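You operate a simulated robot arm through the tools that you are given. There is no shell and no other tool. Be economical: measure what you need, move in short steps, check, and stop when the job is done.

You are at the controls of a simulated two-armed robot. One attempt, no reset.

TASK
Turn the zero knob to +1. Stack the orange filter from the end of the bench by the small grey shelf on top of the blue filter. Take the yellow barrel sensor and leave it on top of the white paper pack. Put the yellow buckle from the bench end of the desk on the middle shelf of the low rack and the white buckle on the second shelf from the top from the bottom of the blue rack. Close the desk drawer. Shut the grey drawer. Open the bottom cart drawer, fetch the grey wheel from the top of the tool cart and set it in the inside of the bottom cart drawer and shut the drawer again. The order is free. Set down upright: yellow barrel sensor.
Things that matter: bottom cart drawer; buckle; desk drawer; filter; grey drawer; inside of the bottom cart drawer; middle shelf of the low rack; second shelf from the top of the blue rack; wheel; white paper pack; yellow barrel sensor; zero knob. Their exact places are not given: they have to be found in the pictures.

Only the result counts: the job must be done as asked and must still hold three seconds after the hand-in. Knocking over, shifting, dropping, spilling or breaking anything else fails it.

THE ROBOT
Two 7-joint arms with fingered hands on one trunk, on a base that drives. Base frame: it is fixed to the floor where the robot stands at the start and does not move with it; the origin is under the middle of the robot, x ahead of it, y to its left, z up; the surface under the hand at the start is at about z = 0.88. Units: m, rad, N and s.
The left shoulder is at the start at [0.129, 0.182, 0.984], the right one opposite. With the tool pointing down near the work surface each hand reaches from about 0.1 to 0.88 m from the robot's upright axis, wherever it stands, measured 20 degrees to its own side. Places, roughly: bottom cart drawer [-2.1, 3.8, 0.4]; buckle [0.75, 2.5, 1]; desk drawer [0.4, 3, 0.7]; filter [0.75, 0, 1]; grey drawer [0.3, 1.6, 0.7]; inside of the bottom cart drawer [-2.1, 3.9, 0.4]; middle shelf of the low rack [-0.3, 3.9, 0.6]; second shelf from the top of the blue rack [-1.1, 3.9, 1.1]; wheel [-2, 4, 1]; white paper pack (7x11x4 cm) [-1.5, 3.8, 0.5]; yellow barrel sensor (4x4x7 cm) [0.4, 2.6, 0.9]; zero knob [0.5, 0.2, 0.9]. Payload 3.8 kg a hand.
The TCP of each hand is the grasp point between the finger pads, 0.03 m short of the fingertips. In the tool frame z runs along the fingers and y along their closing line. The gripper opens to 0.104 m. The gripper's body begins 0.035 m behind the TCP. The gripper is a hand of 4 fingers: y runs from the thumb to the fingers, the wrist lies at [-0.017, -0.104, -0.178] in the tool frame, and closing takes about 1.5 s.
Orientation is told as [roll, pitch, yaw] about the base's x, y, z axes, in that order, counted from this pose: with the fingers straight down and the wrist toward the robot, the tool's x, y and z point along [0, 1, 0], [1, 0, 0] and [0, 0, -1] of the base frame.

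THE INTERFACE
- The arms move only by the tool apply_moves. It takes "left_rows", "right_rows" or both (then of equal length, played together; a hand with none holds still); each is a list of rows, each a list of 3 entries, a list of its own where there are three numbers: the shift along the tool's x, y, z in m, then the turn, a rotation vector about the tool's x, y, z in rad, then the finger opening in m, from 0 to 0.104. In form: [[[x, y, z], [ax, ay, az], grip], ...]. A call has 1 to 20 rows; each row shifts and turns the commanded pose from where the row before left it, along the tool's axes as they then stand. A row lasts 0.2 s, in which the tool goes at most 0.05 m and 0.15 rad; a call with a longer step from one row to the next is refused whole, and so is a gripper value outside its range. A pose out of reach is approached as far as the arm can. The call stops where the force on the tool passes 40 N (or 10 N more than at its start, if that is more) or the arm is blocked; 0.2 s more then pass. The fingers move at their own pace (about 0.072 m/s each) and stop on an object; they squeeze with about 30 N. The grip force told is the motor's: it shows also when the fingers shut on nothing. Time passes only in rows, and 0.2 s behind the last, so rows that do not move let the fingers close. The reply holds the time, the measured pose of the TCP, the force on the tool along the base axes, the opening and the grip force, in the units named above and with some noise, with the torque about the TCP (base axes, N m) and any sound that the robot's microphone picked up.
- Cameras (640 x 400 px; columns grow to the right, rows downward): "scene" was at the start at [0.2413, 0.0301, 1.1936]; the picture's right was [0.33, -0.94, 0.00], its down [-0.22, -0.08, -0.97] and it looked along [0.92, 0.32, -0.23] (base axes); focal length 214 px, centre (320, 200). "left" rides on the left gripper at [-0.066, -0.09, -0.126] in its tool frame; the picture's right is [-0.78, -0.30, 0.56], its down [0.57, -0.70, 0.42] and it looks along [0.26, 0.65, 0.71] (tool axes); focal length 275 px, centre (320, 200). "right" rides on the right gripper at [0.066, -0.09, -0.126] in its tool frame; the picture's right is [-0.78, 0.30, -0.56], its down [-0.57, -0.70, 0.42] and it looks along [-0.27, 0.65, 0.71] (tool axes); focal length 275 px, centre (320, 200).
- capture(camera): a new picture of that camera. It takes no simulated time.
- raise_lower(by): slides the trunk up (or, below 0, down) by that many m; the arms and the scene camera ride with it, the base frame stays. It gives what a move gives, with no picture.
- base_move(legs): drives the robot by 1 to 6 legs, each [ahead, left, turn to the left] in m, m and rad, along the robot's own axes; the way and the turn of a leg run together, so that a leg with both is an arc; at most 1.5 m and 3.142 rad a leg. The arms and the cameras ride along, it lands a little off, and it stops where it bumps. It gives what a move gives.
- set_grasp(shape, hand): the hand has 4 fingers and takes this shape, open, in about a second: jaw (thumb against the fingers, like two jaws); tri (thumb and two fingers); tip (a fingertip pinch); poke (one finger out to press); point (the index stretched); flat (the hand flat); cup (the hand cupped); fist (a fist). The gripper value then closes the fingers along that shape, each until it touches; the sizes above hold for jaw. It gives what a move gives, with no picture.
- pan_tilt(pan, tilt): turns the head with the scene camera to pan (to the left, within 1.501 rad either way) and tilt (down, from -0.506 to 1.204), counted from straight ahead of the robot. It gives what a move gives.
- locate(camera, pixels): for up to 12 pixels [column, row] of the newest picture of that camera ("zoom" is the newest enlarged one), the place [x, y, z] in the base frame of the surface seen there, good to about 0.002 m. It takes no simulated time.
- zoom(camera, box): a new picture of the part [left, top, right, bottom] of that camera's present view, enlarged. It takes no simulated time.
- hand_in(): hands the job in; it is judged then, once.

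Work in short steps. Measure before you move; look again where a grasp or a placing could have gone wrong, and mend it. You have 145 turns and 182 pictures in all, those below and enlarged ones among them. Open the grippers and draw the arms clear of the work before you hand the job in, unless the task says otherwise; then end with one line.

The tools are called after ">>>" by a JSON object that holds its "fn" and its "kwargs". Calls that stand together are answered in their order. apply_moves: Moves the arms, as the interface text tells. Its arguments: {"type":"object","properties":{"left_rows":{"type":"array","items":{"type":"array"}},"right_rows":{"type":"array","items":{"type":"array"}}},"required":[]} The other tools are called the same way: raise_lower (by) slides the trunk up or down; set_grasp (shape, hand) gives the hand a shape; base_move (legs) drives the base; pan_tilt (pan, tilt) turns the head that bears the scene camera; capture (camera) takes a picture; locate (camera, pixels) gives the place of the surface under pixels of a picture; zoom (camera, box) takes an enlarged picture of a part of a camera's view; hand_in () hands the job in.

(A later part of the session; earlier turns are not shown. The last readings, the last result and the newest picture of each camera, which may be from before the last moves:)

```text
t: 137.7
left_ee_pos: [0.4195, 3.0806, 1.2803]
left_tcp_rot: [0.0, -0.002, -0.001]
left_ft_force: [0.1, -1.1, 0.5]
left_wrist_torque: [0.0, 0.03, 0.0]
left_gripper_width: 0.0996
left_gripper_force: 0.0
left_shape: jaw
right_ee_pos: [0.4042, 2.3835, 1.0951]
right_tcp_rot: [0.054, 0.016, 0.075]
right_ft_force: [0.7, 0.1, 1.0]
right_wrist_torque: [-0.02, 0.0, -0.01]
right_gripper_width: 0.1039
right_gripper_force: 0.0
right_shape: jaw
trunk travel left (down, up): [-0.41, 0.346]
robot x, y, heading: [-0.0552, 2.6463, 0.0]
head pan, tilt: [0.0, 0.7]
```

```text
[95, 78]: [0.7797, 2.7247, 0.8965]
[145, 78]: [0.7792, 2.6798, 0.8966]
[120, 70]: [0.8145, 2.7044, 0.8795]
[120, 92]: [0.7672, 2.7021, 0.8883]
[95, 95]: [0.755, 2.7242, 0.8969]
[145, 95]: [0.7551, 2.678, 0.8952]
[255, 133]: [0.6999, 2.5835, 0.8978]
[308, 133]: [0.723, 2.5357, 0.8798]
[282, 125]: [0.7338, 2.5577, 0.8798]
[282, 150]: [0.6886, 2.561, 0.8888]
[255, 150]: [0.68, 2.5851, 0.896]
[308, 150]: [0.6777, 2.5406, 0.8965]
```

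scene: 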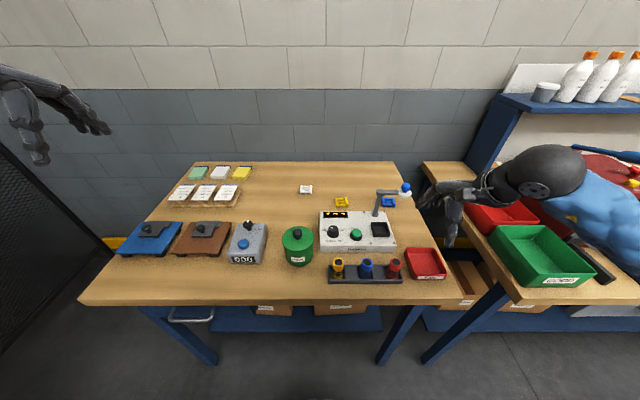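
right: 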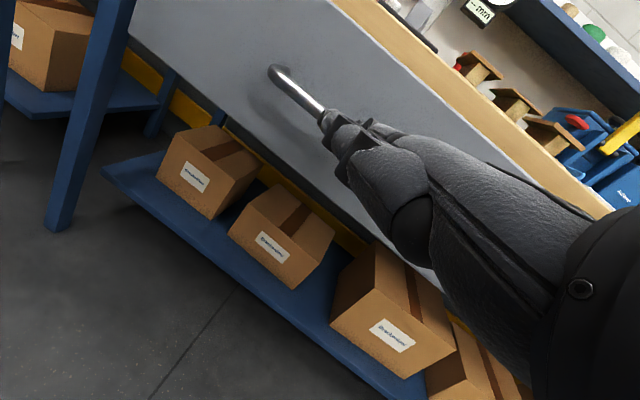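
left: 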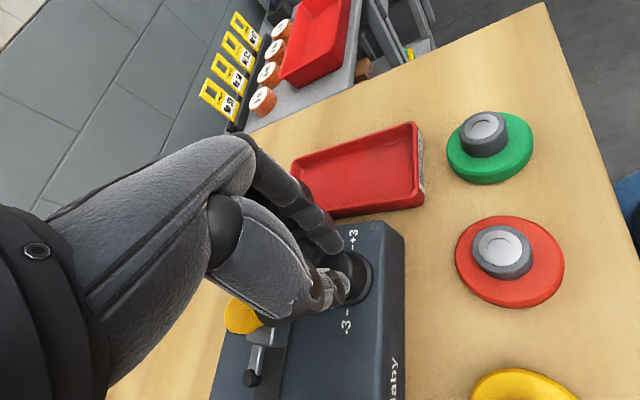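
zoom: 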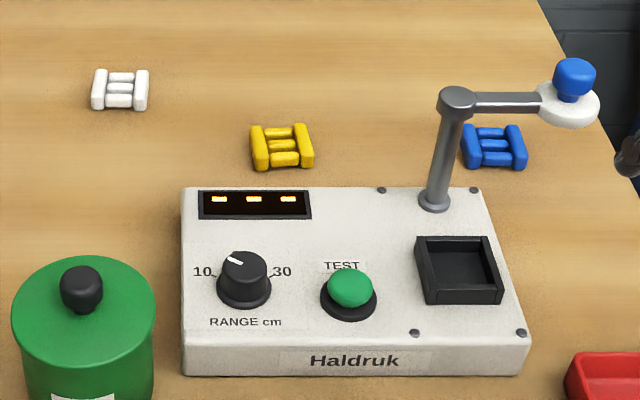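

Both buckles have end bars along x, with centres at white (0.770, 2.702) and yellow (0.690, 2.561). Before choosing grasps I'll look at the racks.

>>> {"fn": "pan_tilt", "kwargs": {"pan": 1.5, "tilt": 0.35}}

>>> {"fn": "capture", "kwargs": {"camera": "scene"}}

```text
t: 139.2
left_ee_pos: [0.4198, 3.0802, 1.282]
left_tcp_rot: [-0.001, -0.001, -0.001]
left_ft_force: [-0.2, -0.1, 0.3]
left_wrist_torque: [-0.05, 0.0, 0.0]
left_gripper_width: 0.1001
left_gripper_force: 0.0
left_shape: jaw
right_ee_pos: [0.4044, 2.385, 1.0951]
right_tcp_rot: [0.056, 0.016, 0.073]
right_ft_force: [0.4, 0.5, -0.3]
right_wrist_torque: [0.01, 0.0, -0.01]
right_gripper_width: 0.1041
right_gripper_force: 0.0
right_shape: jaw
trunk travel left (down, up): [-0.41, 0.346]
robot x, y, heading: [-0.0601, 2.649, -0.003]
head pan, tilt: [1.499, 0.351]
```

```text
107 pictures are left
```

scene: 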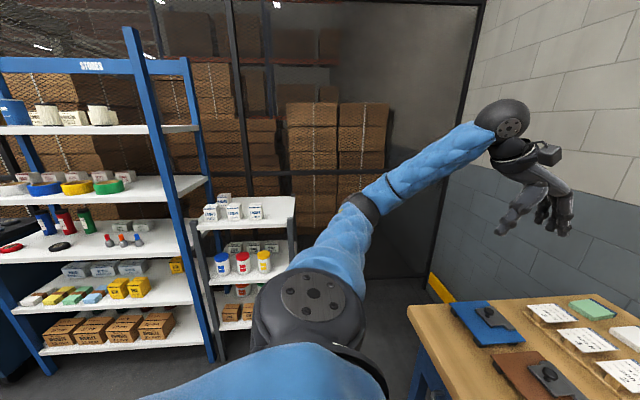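

>>> {"fn": "zoom", "kwargs": {"camera": "scene", "box": [0, 40, 320, 360]}}

>>> {"fn": "locate", "kwargs": {"camera": "scene", "pixels": [[240, 222], [250, 219], [240, 275], [240, 318], [215, 280], [205, 185], [120, 188], [130, 240], [110, 130], [170, 190], [20, 205], [200, 245]]}}

```text
1.25 times, centred on (160, 200) of scene
```

zoom: 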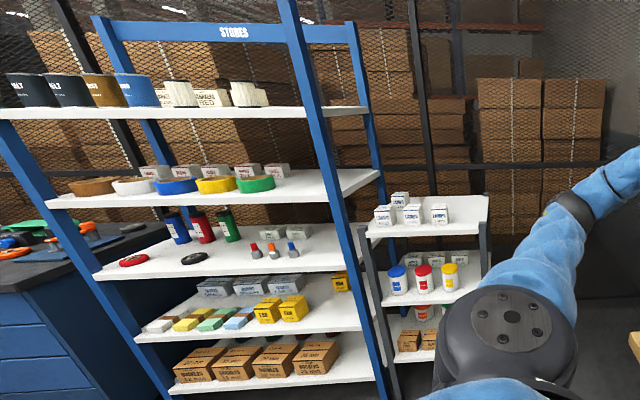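

```text
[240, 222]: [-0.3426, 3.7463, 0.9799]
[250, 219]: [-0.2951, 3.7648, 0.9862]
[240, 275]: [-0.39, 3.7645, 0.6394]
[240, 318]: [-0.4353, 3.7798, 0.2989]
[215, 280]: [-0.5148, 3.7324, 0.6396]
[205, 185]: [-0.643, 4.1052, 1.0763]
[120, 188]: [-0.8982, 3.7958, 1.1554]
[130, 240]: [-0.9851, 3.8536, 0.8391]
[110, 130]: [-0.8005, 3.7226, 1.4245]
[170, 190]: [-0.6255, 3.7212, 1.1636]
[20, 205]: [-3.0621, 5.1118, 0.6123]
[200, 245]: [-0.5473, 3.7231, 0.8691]
```

Rack geometry: the low rack's middle shelf is z≈0.64 with its front at y≈3.73, and the blue rack's second shelf is z≈1.16 with its right part free near x≈-0.75. The left hand will take the white buckle and the right hand the yellow one. I'll lift the right hand, drive in 0.1 m and move both hands above the buckles.

>>> {"fn": "apply_moves", "kwargs": {"right_rows": [[[0, 0, -0.04], [0, 0, 0], 0.1], [[0, 0, -0.04], [0, 0, 0], 0.1], [[0, 0, 0], [0, 0.055, 0], 0.1]]}}

>>> {"fn": "base_move", "kwargs": {"legs": [[0.1, 0, 0]]}}

```text
t: 140.1
left_ee_pos: [0.4196, 3.0797, 1.2808]
left_tcp_rot: [0.001, -0.002, -0.001]
left_ft_force: [-0.3, 0.6, 0.9]
left_wrist_torque: [0.01, 0.03, 0.01]
left_gripper_width: 0.0999
left_gripper_force: 0.0
left_shape: jaw
right_ee_pos: [0.4061, 2.3786, 1.1746]
right_tcp_rot: [0.112, 0.015, 0.073]
right_ft_force: [-0.2, -0.5, -1.2]
right_wrist_torque: [0.0, 0.02, -0.02]
right_gripper_width: 0.1004
right_gripper_force: 0.0
right_shape: jaw
trunk travel left (down, up): [-0.41, 0.346]
robot x, y, heading: [-0.0588, 2.6443, 0.001]
head pan, tilt: [1.499, 0.351]
```

```text
t: 141.2
left_ee_pos: [0.5239, 3.0803, 1.2801]
left_tcp_rot: [-0.001, 0.0, -0.002]
left_ft_force: [1.2, -0.7, -0.7]
left_wrist_torque: [0.01, -0.03, 0.01]
left_gripper_width: 0.1001
left_gripper_force: 0.1
left_shape: jaw
right_ee_pos: [0.5098, 2.3807, 1.1761]
right_tcp_rot: [0.112, 0.018, 0.074]
right_ft_force: [-0.3, -0.8, 0.4]
right_wrist_torque: [0.0, -0.01, 0.03]
right_gripper_width: 0.1005
right_gripper_force: 0.1
right_shape: jaw
trunk travel left (down, up): [-0.41, 0.346]
robot x, y, heading: [0.0431, 2.645, -0.004]
head pan, tilt: [1.499, 0.351]
```

>>> {"fn": "apply_moves", "kwargs": {"left_rows": [[[-0.0378, 0.0246, 0.018], [0, 0, 0], 0.08], [[-0.0378, 0.0246, 0.018], [0, 0, 0], 0.08], [[-0.0378, 0.0246, 0.018], [0, 0, 0], 0.08], [[-0.0378, 0.0246, 0.018], [0, 0, 0], 0.08], [[-0.0378, 0.0246, 0.018], [0, 0, 0], 0.08], [[-0.0378, 0.0246, 0.018], [0, 0, 0], 0.08], [[-0.0378, 0.0246, 0.018], [0, 0, 0], 0.08], [[-0.0378, 0.0246, 0.018], [0, 0, 0], 0.08], [[-0.0378, 0.0246, 0.018], [0, 0, 0], 0.08], [[-0.0378, 0.0246, 0.018], [0, 0, 0], 0.08], [[0, 0, 0], [0, 0, 0], 0.08]], "right_rows": [[[0, 0, 0], [0, -0.112, 0], 0.1], [[0, 0, 0], [0, 0, 0], 0.1], [[0, 0, 0], [0, 0, 0], 0.1], [[0, 0, 0], [0, 0, 0], 0.1], [[0, 0, 0], [0, 0, 0], 0.1], [[0, 0, 0], [0, 0, 0], 0.1], [[0, 0, 0], [0, 0, 0], 0.1], [[0, 0, 0], [0, 0, 0], 0.1], [[0, 0, 0], [0, 0, 0], 0.1], [[0, 0, 0], [0, 0, 0], 0.1], [[0, 0, 0], [0, 0, 0], 0.1]]}}

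>>> {"fn": "pan_tilt", "kwargs": {"pan": 0.0, "tilt": 0.7}}

>>> {"fn": "capture", "kwargs": {"camera": "scene"}}

>>> {"fn": "capture", "kwargs": {"camera": "left"}}

```text
t: 143.6
left_ee_pos: [0.7641, 2.7039, 1.0979]
left_tcp_rot: [0.0, -0.004, -0.002]
left_ft_force: [0.1, 0.9, -0.1]
left_wrist_torque: [-0.04, 0.02, 0.02]
left_gripper_width: 0.0804
left_gripper_force: 0.0
left_shape: jaw
right_ee_pos: [0.5097, 2.3813, 1.1776]
right_tcp_rot: [-0.002, 0.015, 0.075]
right_ft_force: [0.2, 0.3, 0.8]
right_wrist_torque: [-0.01, 0.02, 0.0]
right_gripper_width: 0.1006
right_gripper_force: 0.0
right_shape: jaw
trunk travel left (down, up): [-0.41, 0.346]
robot x, y, heading: [0.045, 2.6425, -0.0]
head pan, tilt: [1.499, 0.351]
```

```text
t: 145.2
left_ee_pos: [0.7647, 2.7034, 1.0985]
left_tcp_rot: [0.0, -0.003, 0.0]
left_ft_force: [-0.5, -0.3, -0.3]
left_wrist_torque: [0.02, 0.02, 0.02]
left_gripper_width: 0.0802
left_gripper_force: 0.0
left_shape: jaw
right_ee_pos: [0.5096, 2.3802, 1.1771]
right_tcp_rot: [0.0, 0.016, 0.075]
right_ft_force: [0.1, 0.5, 0.0]
right_wrist_torque: [-0.03, 0.01, -0.01]
right_gripper_width: 0.1
right_gripper_force: 0.0
right_shape: jaw
trunk travel left (down, up): [-0.41, 0.346]
robot x, y, heading: [0.0456, 2.6481, -0.001]
head pan, tilt: [0.0, 0.7]
```

```text
105 pictures are left
```

scene: 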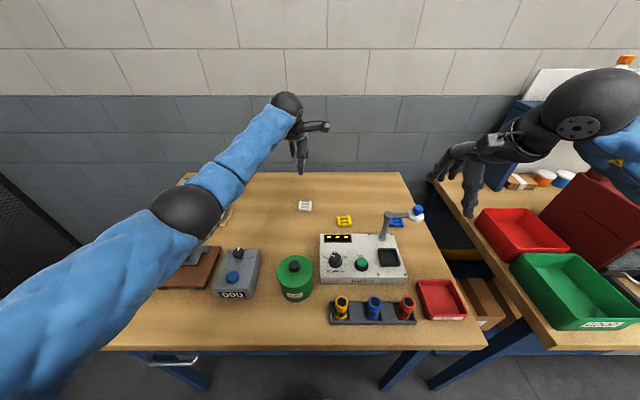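

```text
104 pictures are left
```

left: 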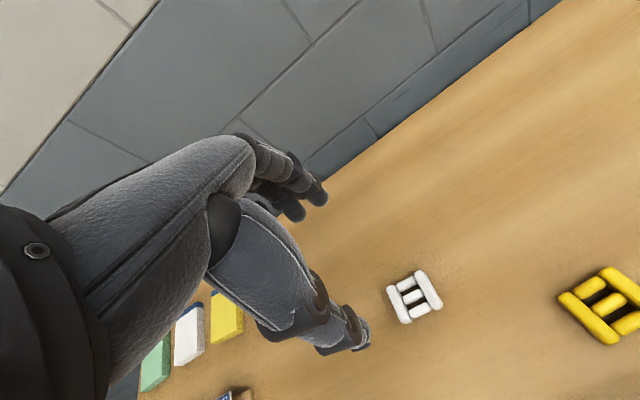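

>>> {"fn": "zoom", "kwargs": {"camera": "left", "box": [366, 255, 462, 335]}}

>>> {"fn": "locate", "kwargs": {"camera": "left", "pixels": [[397, 304], [430, 290], [391, 290], [404, 320], [421, 273], [438, 305], [412, 295]]}}

```text
5.00 times, centred on (414, 295) of left
```

zoom: 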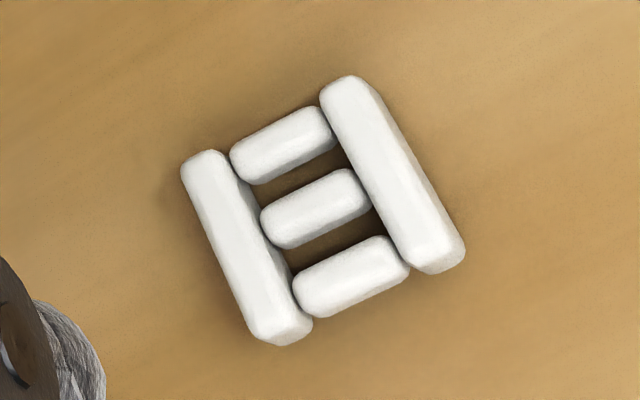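

```text
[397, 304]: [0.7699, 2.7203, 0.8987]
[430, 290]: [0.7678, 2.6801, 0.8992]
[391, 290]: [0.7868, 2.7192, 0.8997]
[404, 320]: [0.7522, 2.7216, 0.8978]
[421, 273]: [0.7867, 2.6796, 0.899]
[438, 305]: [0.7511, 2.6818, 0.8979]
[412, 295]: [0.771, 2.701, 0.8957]
```

The white buckle's centre is (0.769, 2.7005). I'll descend to z≈0.911 with the opening at 0.08 and close.

>>> {"fn": "apply_moves", "kwargs": {"left_rows": [[[-0.001, 0.002, 0.047], [0, 0, 0], 0.085], [[-0.001, 0.002, 0.047], [0, 0, 0], 0.085], [[0, 0, 0.047], [0, 0, 0], 0.085], [[0, 0, 0.03], [0, 0, 0], 0.085], [[0, 0, 0.016], [0, 0, 0], 0.085], [[0, 0, 0], [0, 0, 0], 0.085]]}}

>>> {"fn": "zoom", "kwargs": {"camera": "left", "box": [240, 120, 480, 270]}}

>>> {"fn": "zoom", "kwargs": {"camera": "scene", "box": [240, 130, 400, 230]}}

```text
t: 146.6
left_ee_pos: [0.7648, 2.7036, 0.9151]
left_tcp_rot: [-0.001, -0.004, -0.003]
left_ft_force: [0.6, -0.1, -0.4]
left_wrist_torque: [-0.01, 0.0, -0.01]
left_gripper_width: 0.0849
left_gripper_force: 0.1
left_shape: jaw
left hand out of reach, approached as far as the arm can: row 4, 5
right_ee_pos: [0.5094, 2.3797, 1.1765]
right_tcp_rot: [0.001, 0.015, 0.075]
right_ft_force: [0.0, -0.5, -0.3]
right_wrist_torque: [0.02, -0.01, 0.01]
right_gripper_width: 0.1002
right_gripper_force: 0.0
right_shape: jaw
trunk travel left (down, up): [-0.41, 0.346]
robot x, y, heading: [0.0433, 2.6454, -0.004]
head pan, tilt: [0.0, 0.7]
```

```text
2.67 times, centred on (360, 195) of left
```

zoom: 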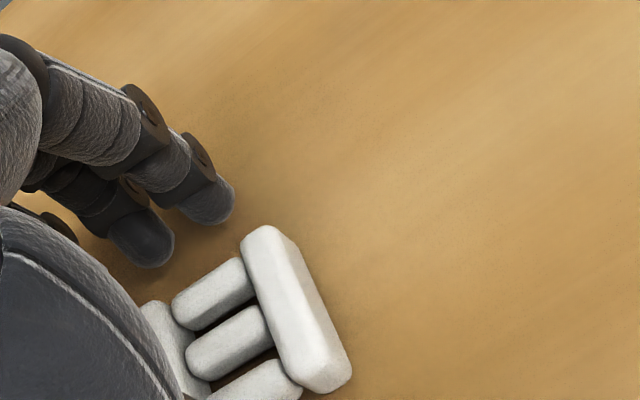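

```text
4.00 times, centred on (320, 180) of scene
```

zoom: 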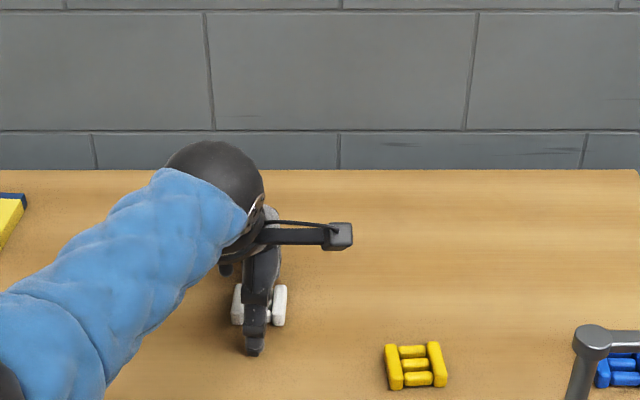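

I'm at the reach limit, with z 0.915. I'll drop the trunk 6 mm and close.

>>> {"fn": "raise_lower", "kwargs": {"by": -0.006}}

>>> {"fn": "apply_moves", "kwargs": {"left_rows": [[[0, 0, 0], [0, 0, 0], 0.0], [[0, 0, 0], [0, 0, 0], 0.0], [[0, 0, 0], [0, 0, 0], 0.0], [[0, 0, 0], [0, 0, 0], 0.0], [[0, 0, 0], [0, 0, 0], 0.0], [[0, 0, 0], [0, 0, 0], 0.0], [[0, 0, 0], [0, 0, 0], 0.0]]}}

>>> {"fn": "zoom", "kwargs": {"camera": "left", "box": [240, 120, 480, 270]}}

```text
t: 147.2
left_ee_pos: [0.7646, 2.7036, 0.9105]
left_tcp_rot: [0.0, -0.005, -0.001]
left_ft_force: [0.1, -0.2, 4.8]
left_wrist_torque: [0.05, -0.2, 0.04]
left_gripper_width: 0.0846
left_gripper_force: 0.0
left_shape: jaw
right_ee_pos: [0.5085, 2.3799, 1.1707]
right_tcp_rot: [-0.001, 0.015, 0.077]
right_ft_force: [0.4, -0.6, -0.5]
right_wrist_torque: [0.0, 0.0, 0.0]
right_gripper_width: 0.1004
right_gripper_force: 0.0
right_shape: jaw
trunk travel left (down, up): [-0.404, 0.352]
robot x, y, heading: [0.0409, 2.6505, -0.002]
head pan, tilt: [0.0, 0.7]
```

```text
t: 148.8
left_ee_pos: [0.7636, 2.7024, 0.9123]
left_tcp_rot: [-0.002, -0.01, -0.002]
left_ft_force: [-1.1, -0.2, 19.3]
left_wrist_torque: [-0.24, -0.24, -0.01]
left_gripper_width: 0.0355
left_gripper_force: 29.2
left_shape: jaw
right_ee_pos: [0.5079, 2.3796, 1.1718]
right_tcp_rot: [0.0, 0.013, 0.075]
right_ft_force: [-0.5, 0.3, -0.1]
right_wrist_torque: [0.0, -0.01, 0.02]
right_gripper_width: 0.1
right_gripper_force: 0.1
right_shape: jaw
trunk travel left (down, up): [-0.404, 0.352]
robot x, y, heading: [0.0428, 2.6471, -0.001]
head pan, tilt: [0.0, 0.7]
```

```text
2.67 times, centred on (360, 195) of left
```

zoom: 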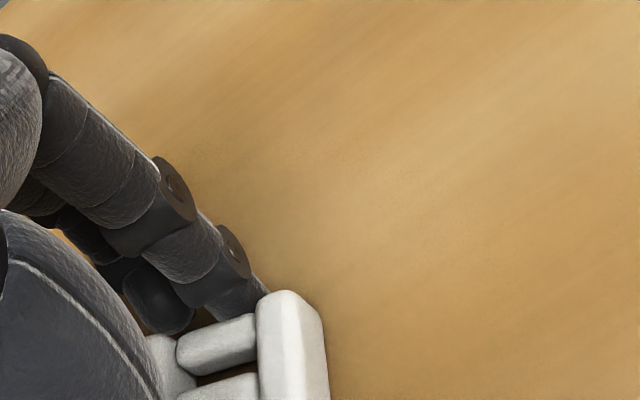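

It's gripped at 0.0355. I'll lift and check.

>>> {"fn": "apply_moves", "kwargs": {"left_rows": [[[0, 0, -0.02], [0, 0, 0], 0.0], [[0, 0, -0.03], [0, 0, 0], 0.0], [[0, 0, -0.03], [0, 0, 0], 0.0], [[0, -0.01, -0.03], [0, 0, 0], 0.0], [[0, -0.02, -0.03], [0, 0, 0], 0.0], [[0, -0.03, -0.03], [0, 0, 0], 0.0], [[0, 0, 0], [0, 0, 0], 0.0]]}}

>>> {"fn": "capture", "kwargs": {"camera": "left"}}

>>> {"fn": "zoom", "kwargs": {"camera": "scene", "box": [240, 80, 400, 180]}}

```text
t: 150.4
left_ee_pos: [0.7025, 2.7083, 1.0763]
left_tcp_rot: [0.0, 0.0, -0.001]
left_ft_force: [0.1, 0.1, -0.7]
left_wrist_torque: [0.0, -0.02, -0.02]
left_gripper_width: 0.0341
left_gripper_force: 30.2
left_shape: jaw
right_ee_pos: [0.5101, 2.3808, 1.1697]
right_tcp_rot: [-0.001, 0.015, 0.074]
right_ft_force: [-1.0, 0.2, 0.5]
right_wrist_torque: [0.0, -0.03, 0.0]
right_gripper_width: 0.1005
right_gripper_force: 0.0
right_shape: jaw
trunk travel left (down, up): [-0.404, 0.352]
robot x, y, heading: [0.0433, 2.6482, -0.003]
head pan, tilt: [0.0, 0.7]
```

```text
99 pictures are left
```

left: 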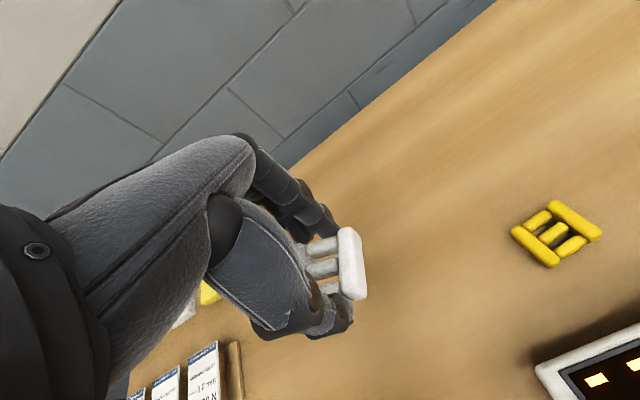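

```text
4.00 times, centred on (320, 130) of scene
```

zoom: 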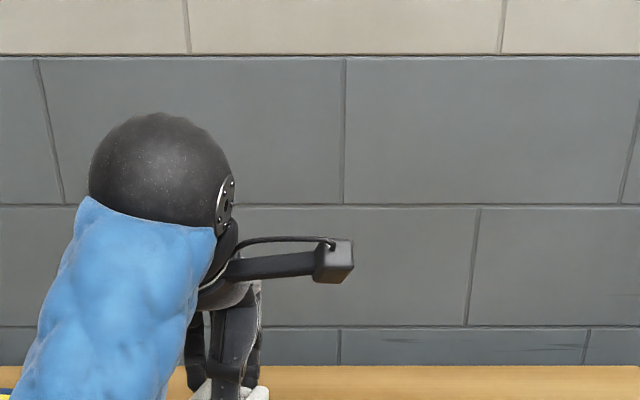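

The white buckle is held. I'll refine the yellow buckle's position from this left view, then move the left hand aside and the right one over.

>>> {"fn": "locate", "kwargs": {"camera": "left", "pixels": [[555, 206], [596, 237], [518, 233], [553, 262], [555, 234], [575, 220], [535, 247]]}}

>>> {"fn": "apply_moves", "kwargs": {"left_rows": [[[0.035, -0.03, -0.01], [0, 0, 0], 0.0], [[0.035, -0.03, -0.01], [0, 0, 0], 0.0], [[0.035, -0.03, -0.01], [0, 0, 0], 0.0], [[0.035, -0.03, -0.01], [0, 0, 0], 0.0], [[0.035, -0.03, -0.01], [0, 0, 0], 0.0], [[0.035, -0.03, -0.01], [0, 0, 0], 0.0], [[0.035, -0.03, -0.01], [0, 0, 0], 0.0], [[0, 0, 0], [0, 0, 0], 0.0]]}}

```text
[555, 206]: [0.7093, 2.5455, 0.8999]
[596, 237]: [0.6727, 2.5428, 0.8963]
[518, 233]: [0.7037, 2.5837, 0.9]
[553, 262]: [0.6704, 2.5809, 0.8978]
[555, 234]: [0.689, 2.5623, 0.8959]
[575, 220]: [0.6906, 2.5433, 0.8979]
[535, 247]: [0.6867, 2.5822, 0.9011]
```

```text
t: 152.2
left_ee_pos: [0.5392, 2.9595, 1.1076]
left_tcp_rot: [0.002, -0.001, -0.002]
left_ft_force: [0.3, 0.2, 0.2]
left_wrist_torque: [0.03, -0.02, 0.01]
left_gripper_width: 0.034
left_gripper_force: 29.8
left_shape: jaw
left hand out of reach, approached as far as the arm can: row 5, 6, 7
right_ee_pos: [0.51, 2.3803, 1.1705]
right_tcp_rot: [-0.001, 0.015, 0.076]
right_ft_force: [-0.4, -0.5, -0.3]
right_wrist_torque: [0.01, 0.01, 0.02]
right_gripper_width: 0.1004
right_gripper_force: 0.0
right_shape: jaw
trunk travel left (down, up): [-0.404, 0.352]
robot x, y, heading: [0.0391, 2.6485, 0.001]
head pan, tilt: [0.0, 0.7]
```

The yellow buckle's centre is (0.689, 2.5625). I'll move the right hand over it high, above the gauge's lamp arm (top ≈1.06).

>>> {"fn": "apply_moves", "kwargs": {"right_rows": [[[0.0281, 0.032, 0], [0, 0, 0], 0.085], [[0.0281, 0.032, 0], [0, 0, 0], 0.085], [[0.0281, 0.032, 0], [0, 0, 0], 0.085], [[0.0281, 0.032, 0], [0, 0, 0], 0.085], [[0.0281, 0.032, 0], [0, 0, 0], 0.085], [[0.0281, 0.032, 0], [0, 0, 0], 0.085], [[0, 0, 0.03], [0, -0.0, 0], 0.085], [[0, 0, 0.03], [0, 0, 0], 0.085], [[0, 0, 0], [0, 0, 0], 0.085]]}}

>>> {"fn": "capture", "kwargs": {"camera": "right"}}

>>> {"fn": "capture", "kwargs": {"camera": "scene"}}

```text
t: 154.2
left_ee_pos: [0.5408, 2.9601, 1.1074]
left_tcp_rot: [0.002, -0.004, 0.0]
left_ft_force: [0.1, -0.5, -1.1]
left_wrist_torque: [0.0, -0.01, -0.03]
left_gripper_width: 0.0337
left_gripper_force: 30.3
left_shape: jaw
right_ee_pos: [0.6862, 2.5641, 1.1084]
right_tcp_rot: [-0.001, 0.017, 0.075]
right_ft_force: [0.4, 0.2, -0.4]
right_wrist_torque: [0.01, -0.01, 0.01]
right_gripper_width: 0.0851
right_gripper_force: 0.1
right_shape: jaw
trunk travel left (down, up): [-0.404, 0.352]
robot x, y, heading: [0.0467, 2.6479, 0.002]
head pan, tilt: [0.0, 0.7]
```

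```text
97 pictures are left
```

right: 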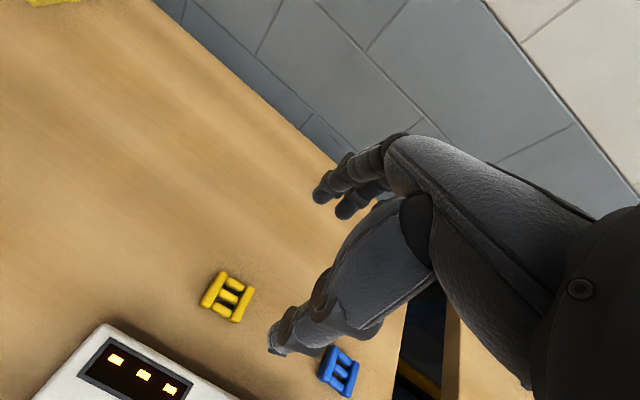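

```text
96 pictures are left
```

scene: 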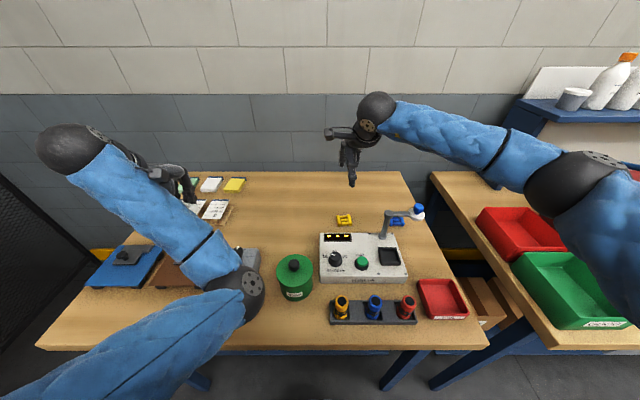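

I'll check the right forearm and left elbow positions for clearance before descending.

>>> {"fn": "locate", "kwargs": {"camera": "scene", "pixels": [[540, 185], [440, 120], [480, 140], [400, 110], [420, 208], [390, 213], [245, 290], [225, 270], [200, 250], [247, 262], [420, 217]]}}

```text
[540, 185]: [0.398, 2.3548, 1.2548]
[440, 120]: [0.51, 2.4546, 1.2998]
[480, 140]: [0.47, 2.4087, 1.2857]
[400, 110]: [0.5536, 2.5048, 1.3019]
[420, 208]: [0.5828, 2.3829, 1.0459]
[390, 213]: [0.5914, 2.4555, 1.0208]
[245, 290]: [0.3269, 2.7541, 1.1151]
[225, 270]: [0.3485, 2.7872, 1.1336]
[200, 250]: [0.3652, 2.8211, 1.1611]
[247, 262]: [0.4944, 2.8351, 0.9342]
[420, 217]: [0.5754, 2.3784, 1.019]
```

The right forearm would pass too close to the lamp. I'll shift the base 0.22 m left so the forearm comes from the left, then return the hand over the buckle.

>>> {"fn": "base_move", "kwargs": {"legs": [[0, 0.22, 0]]}}

>>> {"fn": "apply_moves", "kwargs": {"right_rows": [[[-0.044, 0, -0.01], [0, 0, 0], 0.085], [[-0.044, 0, 0], [0, 0, 0], 0.085], [[-0.044, 0, 0], [0, 0, 0], 0.085], [[-0.044, 0, 0], [0, 0, 0], 0.085], [[-0.044, 0, 0], [0, 0, 0], 0.085], [[0, 0, 0], [0, 0, 0], 0.085]]}}

>>> {"fn": "capture", "kwargs": {"camera": "scene"}}

>>> {"fn": "locate", "kwargs": {"camera": "scene", "pixels": [[470, 150], [520, 180], [420, 120]]}}

```text
t: 155.9
left_ee_pos: [0.5407, 3.1853, 1.1066]
left_tcp_rot: [-0.001, -0.004, 0.001]
left_ft_force: [-0.4, 0.7, 0.9]
left_wrist_torque: [0.0, -0.02, -0.05]
left_gripper_width: 0.0338
left_gripper_force: 29.9
left_shape: jaw
right_ee_pos: [0.6847, 2.7902, 1.1081]
right_tcp_rot: [-0.003, 0.015, 0.076]
right_ft_force: [0.2, 0.0, -0.1]
right_wrist_torque: [-0.01, -0.01, -0.01]
right_gripper_width: 0.0854
right_gripper_force: 0.1
right_shape: jaw
trunk travel left (down, up): [-0.404, 0.352]
robot x, y, heading: [0.044, 2.8699, -0.0]
head pan, tilt: [0.0, 0.7]
```

```text
t: 157.3
left_ee_pos: [0.5396, 3.1847, 1.1073]
left_tcp_rot: [0.0, -0.001, 0.001]
left_ft_force: [-0.4, 1.2, -0.1]
left_wrist_torque: [-0.01, -0.01, 0.01]
left_gripper_width: 0.0337
left_gripper_force: 29.6
left_shape: jaw
right_ee_pos: [0.7024, 2.5716, 1.1212]
right_tcp_rot: [0.0, 0.015, 0.079]
right_ft_force: [-0.2, 0.3, -0.4]
right_wrist_torque: [0.02, -0.03, -0.02]
right_gripper_width: 0.0854
right_gripper_force: 0.0
right_shape: jaw
trunk travel left (down, up): [-0.404, 0.352]
robot x, y, heading: [0.044, 2.8691, 0.005]
head pan, tilt: [0.0, 0.7]
```

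```text
95 pictures are left
```

scene: 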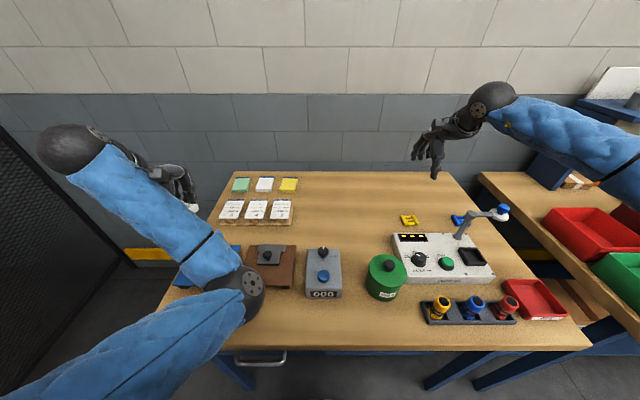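

```text
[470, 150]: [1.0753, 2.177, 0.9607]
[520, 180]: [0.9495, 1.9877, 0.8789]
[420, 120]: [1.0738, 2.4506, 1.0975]
```

>>> {"fn": "locate", "kwargs": {"camera": "scene", "pixels": [[560, 125], [530, 115], [610, 150], [620, 175], [500, 105]]}}

```text
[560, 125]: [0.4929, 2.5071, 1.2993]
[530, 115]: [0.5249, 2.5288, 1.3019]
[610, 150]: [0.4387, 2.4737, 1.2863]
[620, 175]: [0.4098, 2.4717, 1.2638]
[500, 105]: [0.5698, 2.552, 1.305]
```

Clearance is better now. I'll add a small yaw to swing the wrist away from the lamp, centre, and descend partway.

>>> {"fn": "apply_moves", "kwargs": {"right_rows": [[[0, 0, 0], [0, 0, 0.1], 0.085], [[0, 0, 0], [0, 0, 0.1], 0.085], [[-0.0106, -0.012, 0.03], [0, 0, 0], 0.085], [[0, 0, 0.03], [0, 0, 0], 0.085], [[0, 0, 0.03], [0, 0, 0], 0.085], [[0, 0, 0.03], [0, 0, 0], 0.085], [[0, 0, 0], [0, 0, 0], 0.085]]}}

>>> {"fn": "capture", "kwargs": {"camera": "scene"}}

>>> {"fn": "capture", "kwargs": {"camera": "right"}}

```text
t: 158.9
left_ee_pos: [0.5395, 3.1846, 1.1078]
left_tcp_rot: [0.001, -0.002, 0.002]
left_ft_force: [-0.2, -0.1, -0.4]
left_wrist_torque: [-0.02, -0.02, 0.02]
left_gripper_width: 0.0336
left_gripper_force: 29.6
left_shape: jaw
right_ee_pos: [0.6871, 2.5617, 0.9971]
right_tcp_rot: [-0.004, 0.015, -0.122]
right_ft_force: [0.9, -0.2, 0.2]
right_wrist_torque: [0.01, 0.01, 0.02]
right_gripper_width: 0.0853
right_gripper_force: 0.1
right_shape: jaw
trunk travel left (down, up): [-0.404, 0.352]
robot x, y, heading: [0.0369, 2.8669, 0.006]
head pan, tilt: [0.0, 0.7]
```

```text
94 pictures are left
```

scene: 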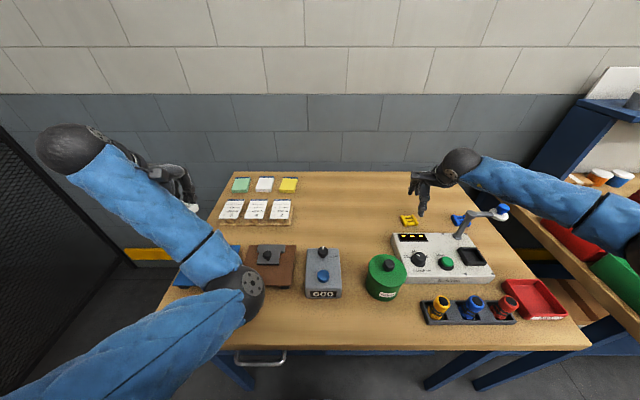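

```text
93 pictures are left
```

right: 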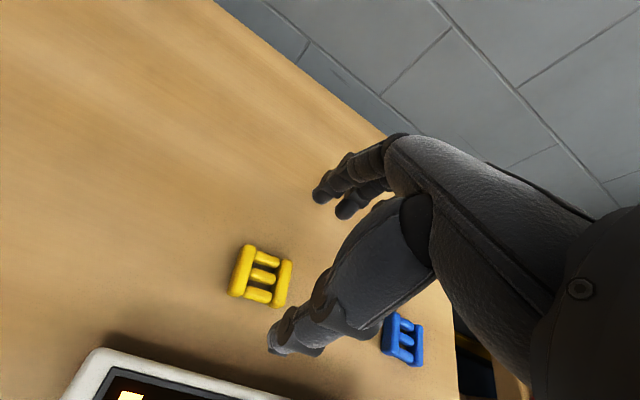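

>>> {"fn": "locate", "kwargs": {"camera": "scene", "pixels": [[490, 175], [515, 190], [540, 185], [500, 210], [440, 180]]}}

>>> {"fn": "zoom", "kwargs": {"camera": "scene", "box": [390, 140, 550, 240]}}

```text
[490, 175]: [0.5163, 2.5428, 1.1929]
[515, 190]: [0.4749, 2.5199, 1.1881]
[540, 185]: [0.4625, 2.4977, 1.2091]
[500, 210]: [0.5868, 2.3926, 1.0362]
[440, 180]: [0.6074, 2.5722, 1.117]
```

```text
4.00 times, centred on (470, 190) of scene
```

zoom: 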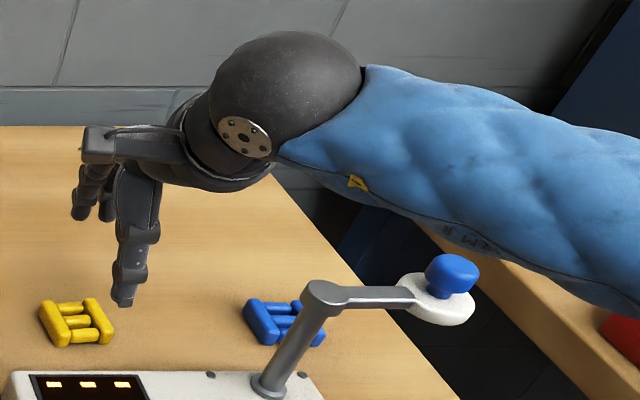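

There's enough clearance, so I'll descend the remaining 0.087 and close.

>>> {"fn": "apply_moves", "kwargs": {"right_rows": [[[0, 0, 0.03], [0, 0, 0], 0.085], [[0, 0, 0.03], [0, 0, 0], 0.085], [[0, 0, 0.02], [0, 0, 0], 0.085], [[0, 0, 0.006], [0, 0, 0], 0.085], [[0, 0, 0], [0, 0, 0], 0.0], [[0, 0, 0], [0, 0, 0], 0.0], [[0, 0, 0], [0, 0, 0], 0.0], [[0, 0, 0], [0, 0, 0], 0.0], [[0, 0, 0], [0, 0, 0], 0.0], [[0, 0, 0], [0, 0, 0], 0.0], [[0, 0, 0], [0, 0, 0], 0.0]]}}

>>> {"fn": "capture", "kwargs": {"camera": "right"}}

>>> {"fn": "zoom", "kwargs": {"camera": "scene", "box": [390, 160, 550, 260]}}

```text
t: 161.3
left_ee_pos: [0.5392, 3.1848, 1.1074]
left_tcp_rot: [-0.002, -0.002, 0.0]
left_ft_force: [0.0, 0.7, -0.9]
left_wrist_torque: [0.0, 0.0, 0.01]
left_gripper_width: 0.0334
left_gripper_force: 30.2
left_shape: jaw
right_ee_pos: [0.6861, 2.5607, 0.9122]
right_tcp_rot: [-0.003, 0.016, -0.126]
right_ft_force: [0.0, -0.2, -0.5]
right_wrist_torque: [0.02, 0.02, -0.03]
right_gripper_width: 0.0392
right_gripper_force: 30.0
right_shape: jaw
trunk travel left (down, up): [-0.404, 0.352]
robot x, y, heading: [0.0443, 2.8709, 0.002]
head pan, tilt: [0.0, 0.7]
```

```text
91 pictures are left
```

right: 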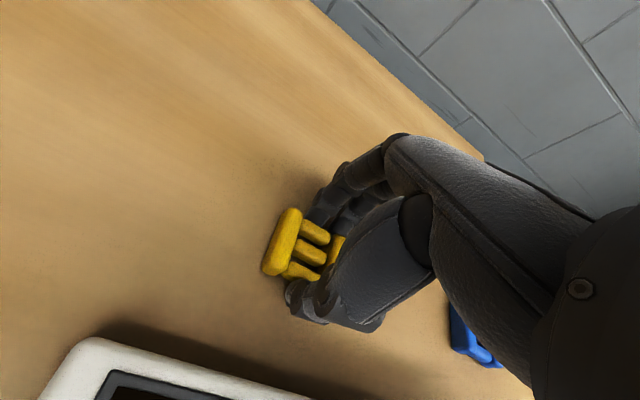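

```text
4.00 times, centred on (470, 210) of scene
```

zoom: 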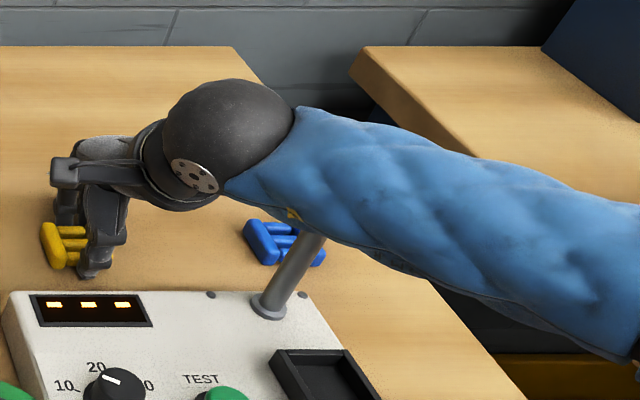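

The yellow buckle is gripped. I'll lift straight up and check it along with the lamp.

>>> {"fn": "apply_moves", "kwargs": {"right_rows": [[[0, 0, -0.03], [0, 0, 0], 0.0], [[0, 0, -0.04], [0, 0, 0], 0.0], [[0, 0, -0.04], [0, 0, 0], 0.0], [[0, 0, -0.04], [0, 0, 0], 0.0], [[0, 0, -0.04], [0, 0, 0], 0.0], [[0, 0, 0], [0, 0, 0], 0.0]]}}

>>> {"fn": "capture", "kwargs": {"camera": "scene"}}

>>> {"fn": "capture", "kwargs": {"camera": "right"}}

```text
t: 162.7
left_ee_pos: [0.5414, 3.1843, 1.1071]
left_tcp_rot: [0.002, -0.002, 0.0]
left_ft_force: [-0.9, -0.9, -0.1]
left_wrist_torque: [0.01, 0.0, 0.02]
left_gripper_width: 0.0334
left_gripper_force: 30.1
left_shape: jaw
right_ee_pos: [0.6874, 2.5588, 1.1004]
right_tcp_rot: [-0.003, 0.015, -0.122]
right_ft_force: [-0.4, -0.2, -0.7]
right_wrist_torque: [0.0, 0.02, -0.01]
right_gripper_width: 0.0393
right_gripper_force: 29.8
right_shape: jaw
trunk travel left (down, up): [-0.404, 0.352]
robot x, y, heading: [0.0426, 2.8721, 0.003]
head pan, tilt: [0.0, 0.7]
```

```text
89 pictures are left
```

scene: 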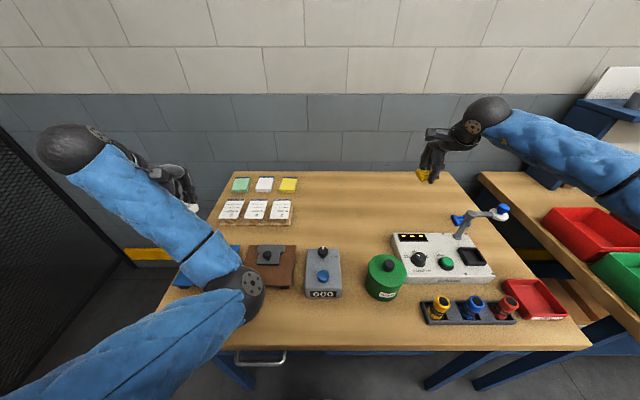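

```text
88 pictures are left
```

right: 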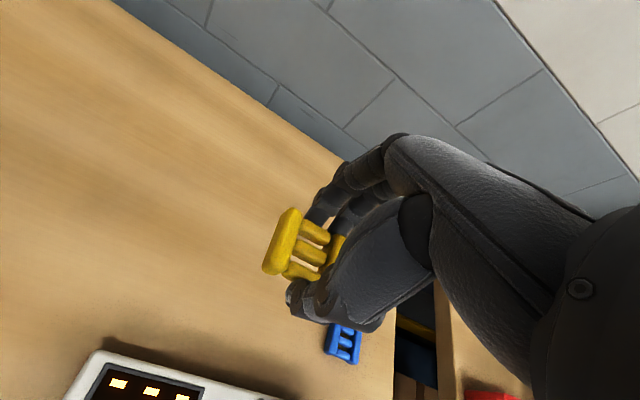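

Both buckles are held and the lamp is untouched. I'll raise the trunk 0.1, back away from the desk and turn left to face the racks.

>>> {"fn": "raise_lower", "kwargs": {"by": 0.1}}

>>> {"fn": "base_move", "kwargs": {"legs": [[-0.52, 0, 0], [0, 0, 1.57]]}}

>>> {"fn": "pan_tilt", "kwargs": {"pan": 0.0, "tilt": 0.5}}

>>> {"fn": "capture", "kwargs": {"camera": "scene"}}

```text
t: 164.0
left_ee_pos: [0.54, 3.185, 1.207]
left_tcp_rot: [-0.001, -0.001, 0.001]
left_ft_force: [0.4, 0.1, 0.0]
left_wrist_torque: [0.01, 0.01, 0.01]
left_gripper_width: 0.0334
left_gripper_force: 29.9
left_shape: jaw
right_ee_pos: [0.6904, 2.562, 1.2028]
right_tcp_rot: [-0.004, 0.015, -0.122]
right_ft_force: [0.6, -0.4, -1.2]
right_wrist_torque: [0.02, -0.01, -0.01]
right_gripper_width: 0.0393
right_gripper_force: 30.3
right_shape: jaw
trunk travel left (down, up): [-0.504, 0.252]
robot x, y, heading: [0.0429, 2.8749, -0.001]
head pan, tilt: [0.0, 0.7]
```

```text
t: 170.8
left_ee_pos: [-0.7799, 3.3709, 1.2072]
left_tcp_rot: [0.0, -0.004, 1.559]
left_ft_force: [-0.3, 0.2, -0.2]
left_wrist_torque: [0.02, -0.03, -0.02]
left_gripper_width: 0.0334
left_gripper_force: 30.2
left_shape: jaw
right_ee_pos: [-0.1562, 3.5123, 1.2021]
right_tcp_rot: [-0.005, 0.016, 1.436]
right_ft_force: [0.0, -0.5, -0.7]
right_wrist_torque: [0.0, 0.01, 0.02]
right_gripper_width: 0.0387
right_gripper_force: 30.5
right_shape: jaw
trunk travel left (down, up): [-0.504, 0.252]
robot x, y, heading: [-0.4738, 2.8684, 1.561]
head pan, tilt: [0.0, 0.7]
```

```text
t: 171.5
left_ee_pos: [-0.7803, 3.3716, 1.2068]
left_tcp_rot: [0.002, -0.001, 1.559]
left_ft_force: [0.1, 0.6, -1.1]
left_wrist_torque: [-0.02, 0.0, -0.03]
left_gripper_width: 0.0334
left_gripper_force: 30.3
left_shape: jaw
right_ee_pos: [-0.1555, 3.5112, 1.2032]
right_tcp_rot: [-0.004, 0.014, 1.435]
right_ft_force: [0.5, -0.2, 0.0]
right_wrist_torque: [0.01, 0.0, 0.02]
right_gripper_width: 0.0387
right_gripper_force: 30.4
right_shape: jaw
trunk travel left (down, up): [-0.504, 0.252]
robot x, y, heading: [-0.4748, 2.8726, 1.565]
head pan, tilt: [0.0, 0.499]
```

```text
87 pictures are left
```

scene: 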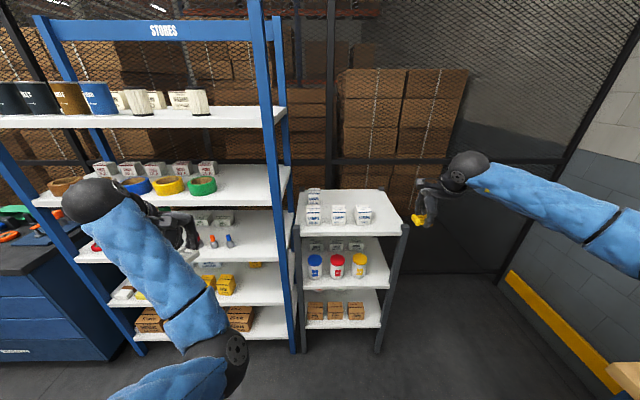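

>>> {"fn": "locate", "kwargs": {"camera": "scene", "pixels": [[245, 185], [230, 195], [265, 190], [203, 190], [260, 170], [235, 120], [320, 285], [375, 282], [395, 262], [360, 275], [315, 230], [395, 225]]}}

>>> {"fn": "zoom", "kwargs": {"camera": "scene", "box": [140, 100, 420, 300]}}

```text
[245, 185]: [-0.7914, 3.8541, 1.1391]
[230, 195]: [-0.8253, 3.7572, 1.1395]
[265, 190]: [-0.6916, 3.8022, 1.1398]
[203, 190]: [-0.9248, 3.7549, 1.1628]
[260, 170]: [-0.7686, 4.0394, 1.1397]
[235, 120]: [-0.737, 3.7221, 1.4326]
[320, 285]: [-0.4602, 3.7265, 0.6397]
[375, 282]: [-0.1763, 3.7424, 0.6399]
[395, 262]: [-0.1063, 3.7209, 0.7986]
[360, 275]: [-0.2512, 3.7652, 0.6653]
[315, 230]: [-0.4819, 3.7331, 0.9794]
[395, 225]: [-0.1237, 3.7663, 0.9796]
```

```text
2.00 times, centred on (280, 200) of scene
```

zoom: 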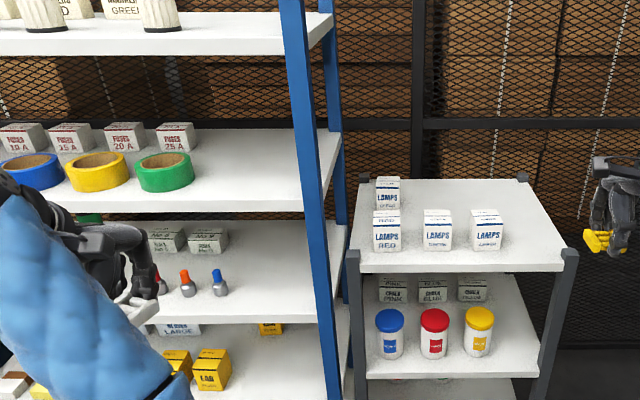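

The blue rack's free spot is around (-0.755, 3.83) on shelf z 1.1395. I'll measure the low rack's middle shelf in detail.

>>> {"fn": "zoom", "kwargs": {"camera": "scene", "box": [288, 220, 416, 300]}}

>>> {"fn": "locate", "kwargs": {"camera": "zoom", "pixels": [[330, 200], [385, 200], [358, 235], [420, 215], [440, 270], [500, 270], [510, 200], [535, 240], [460, 180], [300, 250], [200, 240], [120, 200]]}}

```text
5.00 times, centred on (352, 260) of scene
```

zoom: 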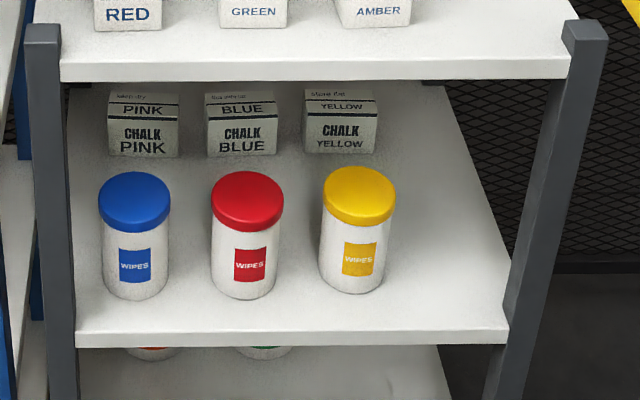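

```text
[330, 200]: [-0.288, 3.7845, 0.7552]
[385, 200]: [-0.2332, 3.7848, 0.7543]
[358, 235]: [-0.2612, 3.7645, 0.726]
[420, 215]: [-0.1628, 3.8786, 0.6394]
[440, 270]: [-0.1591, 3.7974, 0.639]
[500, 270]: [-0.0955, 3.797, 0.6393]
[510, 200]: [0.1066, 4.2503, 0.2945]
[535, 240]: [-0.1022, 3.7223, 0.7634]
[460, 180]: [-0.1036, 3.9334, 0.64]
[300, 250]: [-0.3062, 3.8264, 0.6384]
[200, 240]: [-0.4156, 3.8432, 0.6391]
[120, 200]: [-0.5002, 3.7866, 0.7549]
```

The free spot on the middle shelf is right of the yellow jar, around (-0.17, 3.775), between the jar edge at x=-0.228 and the post at x=-0.12. I'll check the left elbow against the rack before driving in.

>>> {"fn": "locate", "kwargs": {"camera": "scene", "pixels": [[235, 345], [230, 370], [205, 300], [170, 240], [95, 205], [130, 200]]}}

```text
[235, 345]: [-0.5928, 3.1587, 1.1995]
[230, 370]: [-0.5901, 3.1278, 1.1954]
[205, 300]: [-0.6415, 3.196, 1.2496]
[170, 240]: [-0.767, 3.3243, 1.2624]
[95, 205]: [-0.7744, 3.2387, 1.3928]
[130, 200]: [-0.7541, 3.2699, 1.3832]
```

Elbow clearance is fine. I'll drive forward 0.26 and tilt the left hand's pitch by -0.3.

>>> {"fn": "base_move", "kwargs": {"legs": [[0.26, 0, 0.005]]}}

>>> {"fn": "apply_moves", "kwargs": {"left_rows": [[[0, 0, 0], [-0.1, 0, 0], 0.0], [[0, 0, 0], [-0.1, 0, 0], 0.0], [[0, 0, 0], [-0.1, 0, 0], 0.0], [[0, 0, 0], [0, 0, 0], 0.0]]}}

>>> {"fn": "capture", "kwargs": {"camera": "scene"}}

>>> {"fn": "capture", "kwargs": {"camera": "left"}}

```text
t: 173.4
left_ee_pos: [-0.7826, 3.6325, 1.2065]
left_tcp_rot: [-0.002, -0.002, 1.568]
left_ft_force: [0.0, -0.3, -0.9]
left_wrist_torque: [0.0, -0.01, 0.01]
left_gripper_width: 0.0334
left_gripper_force: 29.6
left_shape: jaw
right_ee_pos: [-0.1594, 3.7801, 1.202]
right_tcp_rot: [-0.003, 0.017, 1.443]
right_ft_force: [0.1, 1.1, -0.7]
right_wrist_torque: [0.01, 0.01, 0.0]
right_gripper_width: 0.0386
right_gripper_force: 30.0
right_shape: jaw
trunk travel left (down, up): [-0.504, 0.252]
robot x, y, heading: [-0.4703, 3.1362, 1.569]
head pan, tilt: [0.0, 0.499]
```

```text
t: 174.4
left_ee_pos: [-0.7842, 3.6334, 1.2093]
left_tcp_rot: [0.003, -0.305, 1.567]
left_ft_force: [0.1, 0.1, 0.4]
left_wrist_torque: [0.01, 0.0, 0.01]
left_gripper_width: 0.0333
left_gripper_force: 29.6
left_shape: jaw
right_ee_pos: [-0.1582, 3.7799, 1.2026]
right_tcp_rot: [-0.003, 0.014, 1.445]
right_ft_force: [0.9, 0.4, 0.1]
right_wrist_torque: [-0.01, 0.06, 0.03]
right_gripper_width: 0.0389
right_gripper_force: 29.8
right_shape: jaw
trunk travel left (down, up): [-0.504, 0.252]
robot x, y, heading: [-0.4719, 3.1329, 1.569]
head pan, tilt: [0.0, 0.499]
```

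```text
84 pictures are left
```

scene: 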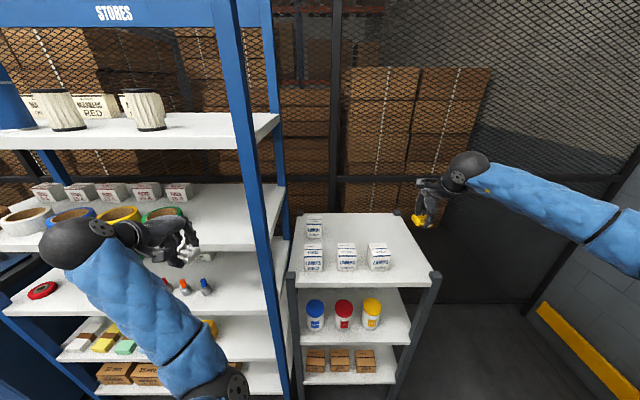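

```text
83 pictures are left
```

left: 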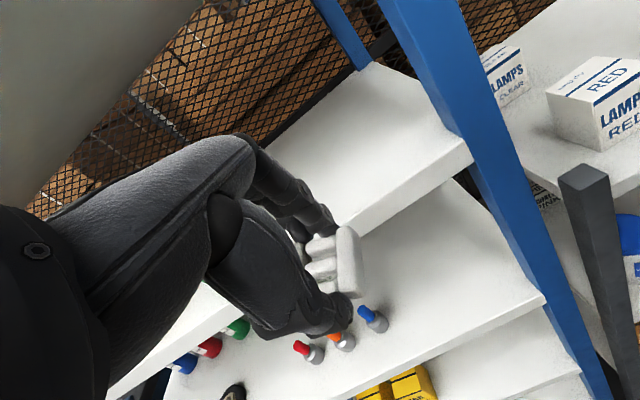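

The left hand faces the free part of the shelf. I'll move in to y≈3.80, then look before lowering.

>>> {"fn": "apply_moves", "kwargs": {"left_rows": [[[-0.0073, 0.0399, 0.0123], [0, 0, 0], 0.0], [[-0.0073, 0.0399, 0.0123], [0, 0, 0], 0.0], [[-0.0073, 0.0399, 0.0123], [0, 0, 0], 0.0], [[-0.0073, 0.0399, 0.0123], [0, 0, 0], 0.0], [[0, 0, 0], [0, 0, 0], 0.0]]}}

>>> {"fn": "capture", "kwargs": {"camera": "left"}}

>>> {"fn": "zoom", "kwargs": {"camera": "scene", "box": [20, 130, 300, 305]}}

```text
t: 175.6
left_ee_pos: [-0.7558, 3.8011, 1.2118]
left_tcp_rot: [0.001, -0.304, 1.567]
left_ft_force: [-0.5, 0.0, 0.2]
left_wrist_torque: [0.01, -0.03, 0.0]
left_gripper_width: 0.0333
left_gripper_force: 30.0
left_shape: jaw
right_ee_pos: [-0.1591, 3.7771, 1.2035]
right_tcp_rot: [-0.004, 0.014, 1.444]
right_ft_force: [0.2, 0.1, 0.3]
right_wrist_torque: [0.02, 0.03, 0.02]
right_gripper_width: 0.0389
right_gripper_force: 30.9
right_shape: jaw
trunk travel left (down, up): [-0.504, 0.252]
robot x, y, heading: [-0.4701, 3.1297, 1.57]
head pan, tilt: [0.0, 0.499]
```

```text
82 pictures are left
```

left: 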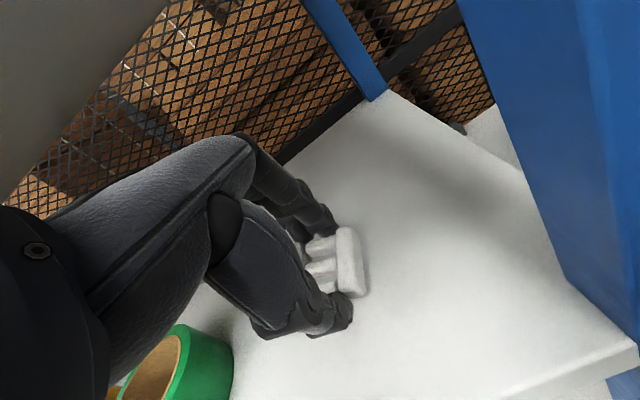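

```text
2.29 times, centred on (160, 218) of scene
```

zoom: 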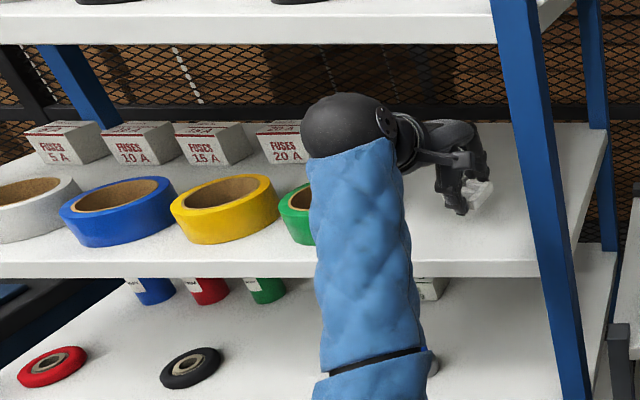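

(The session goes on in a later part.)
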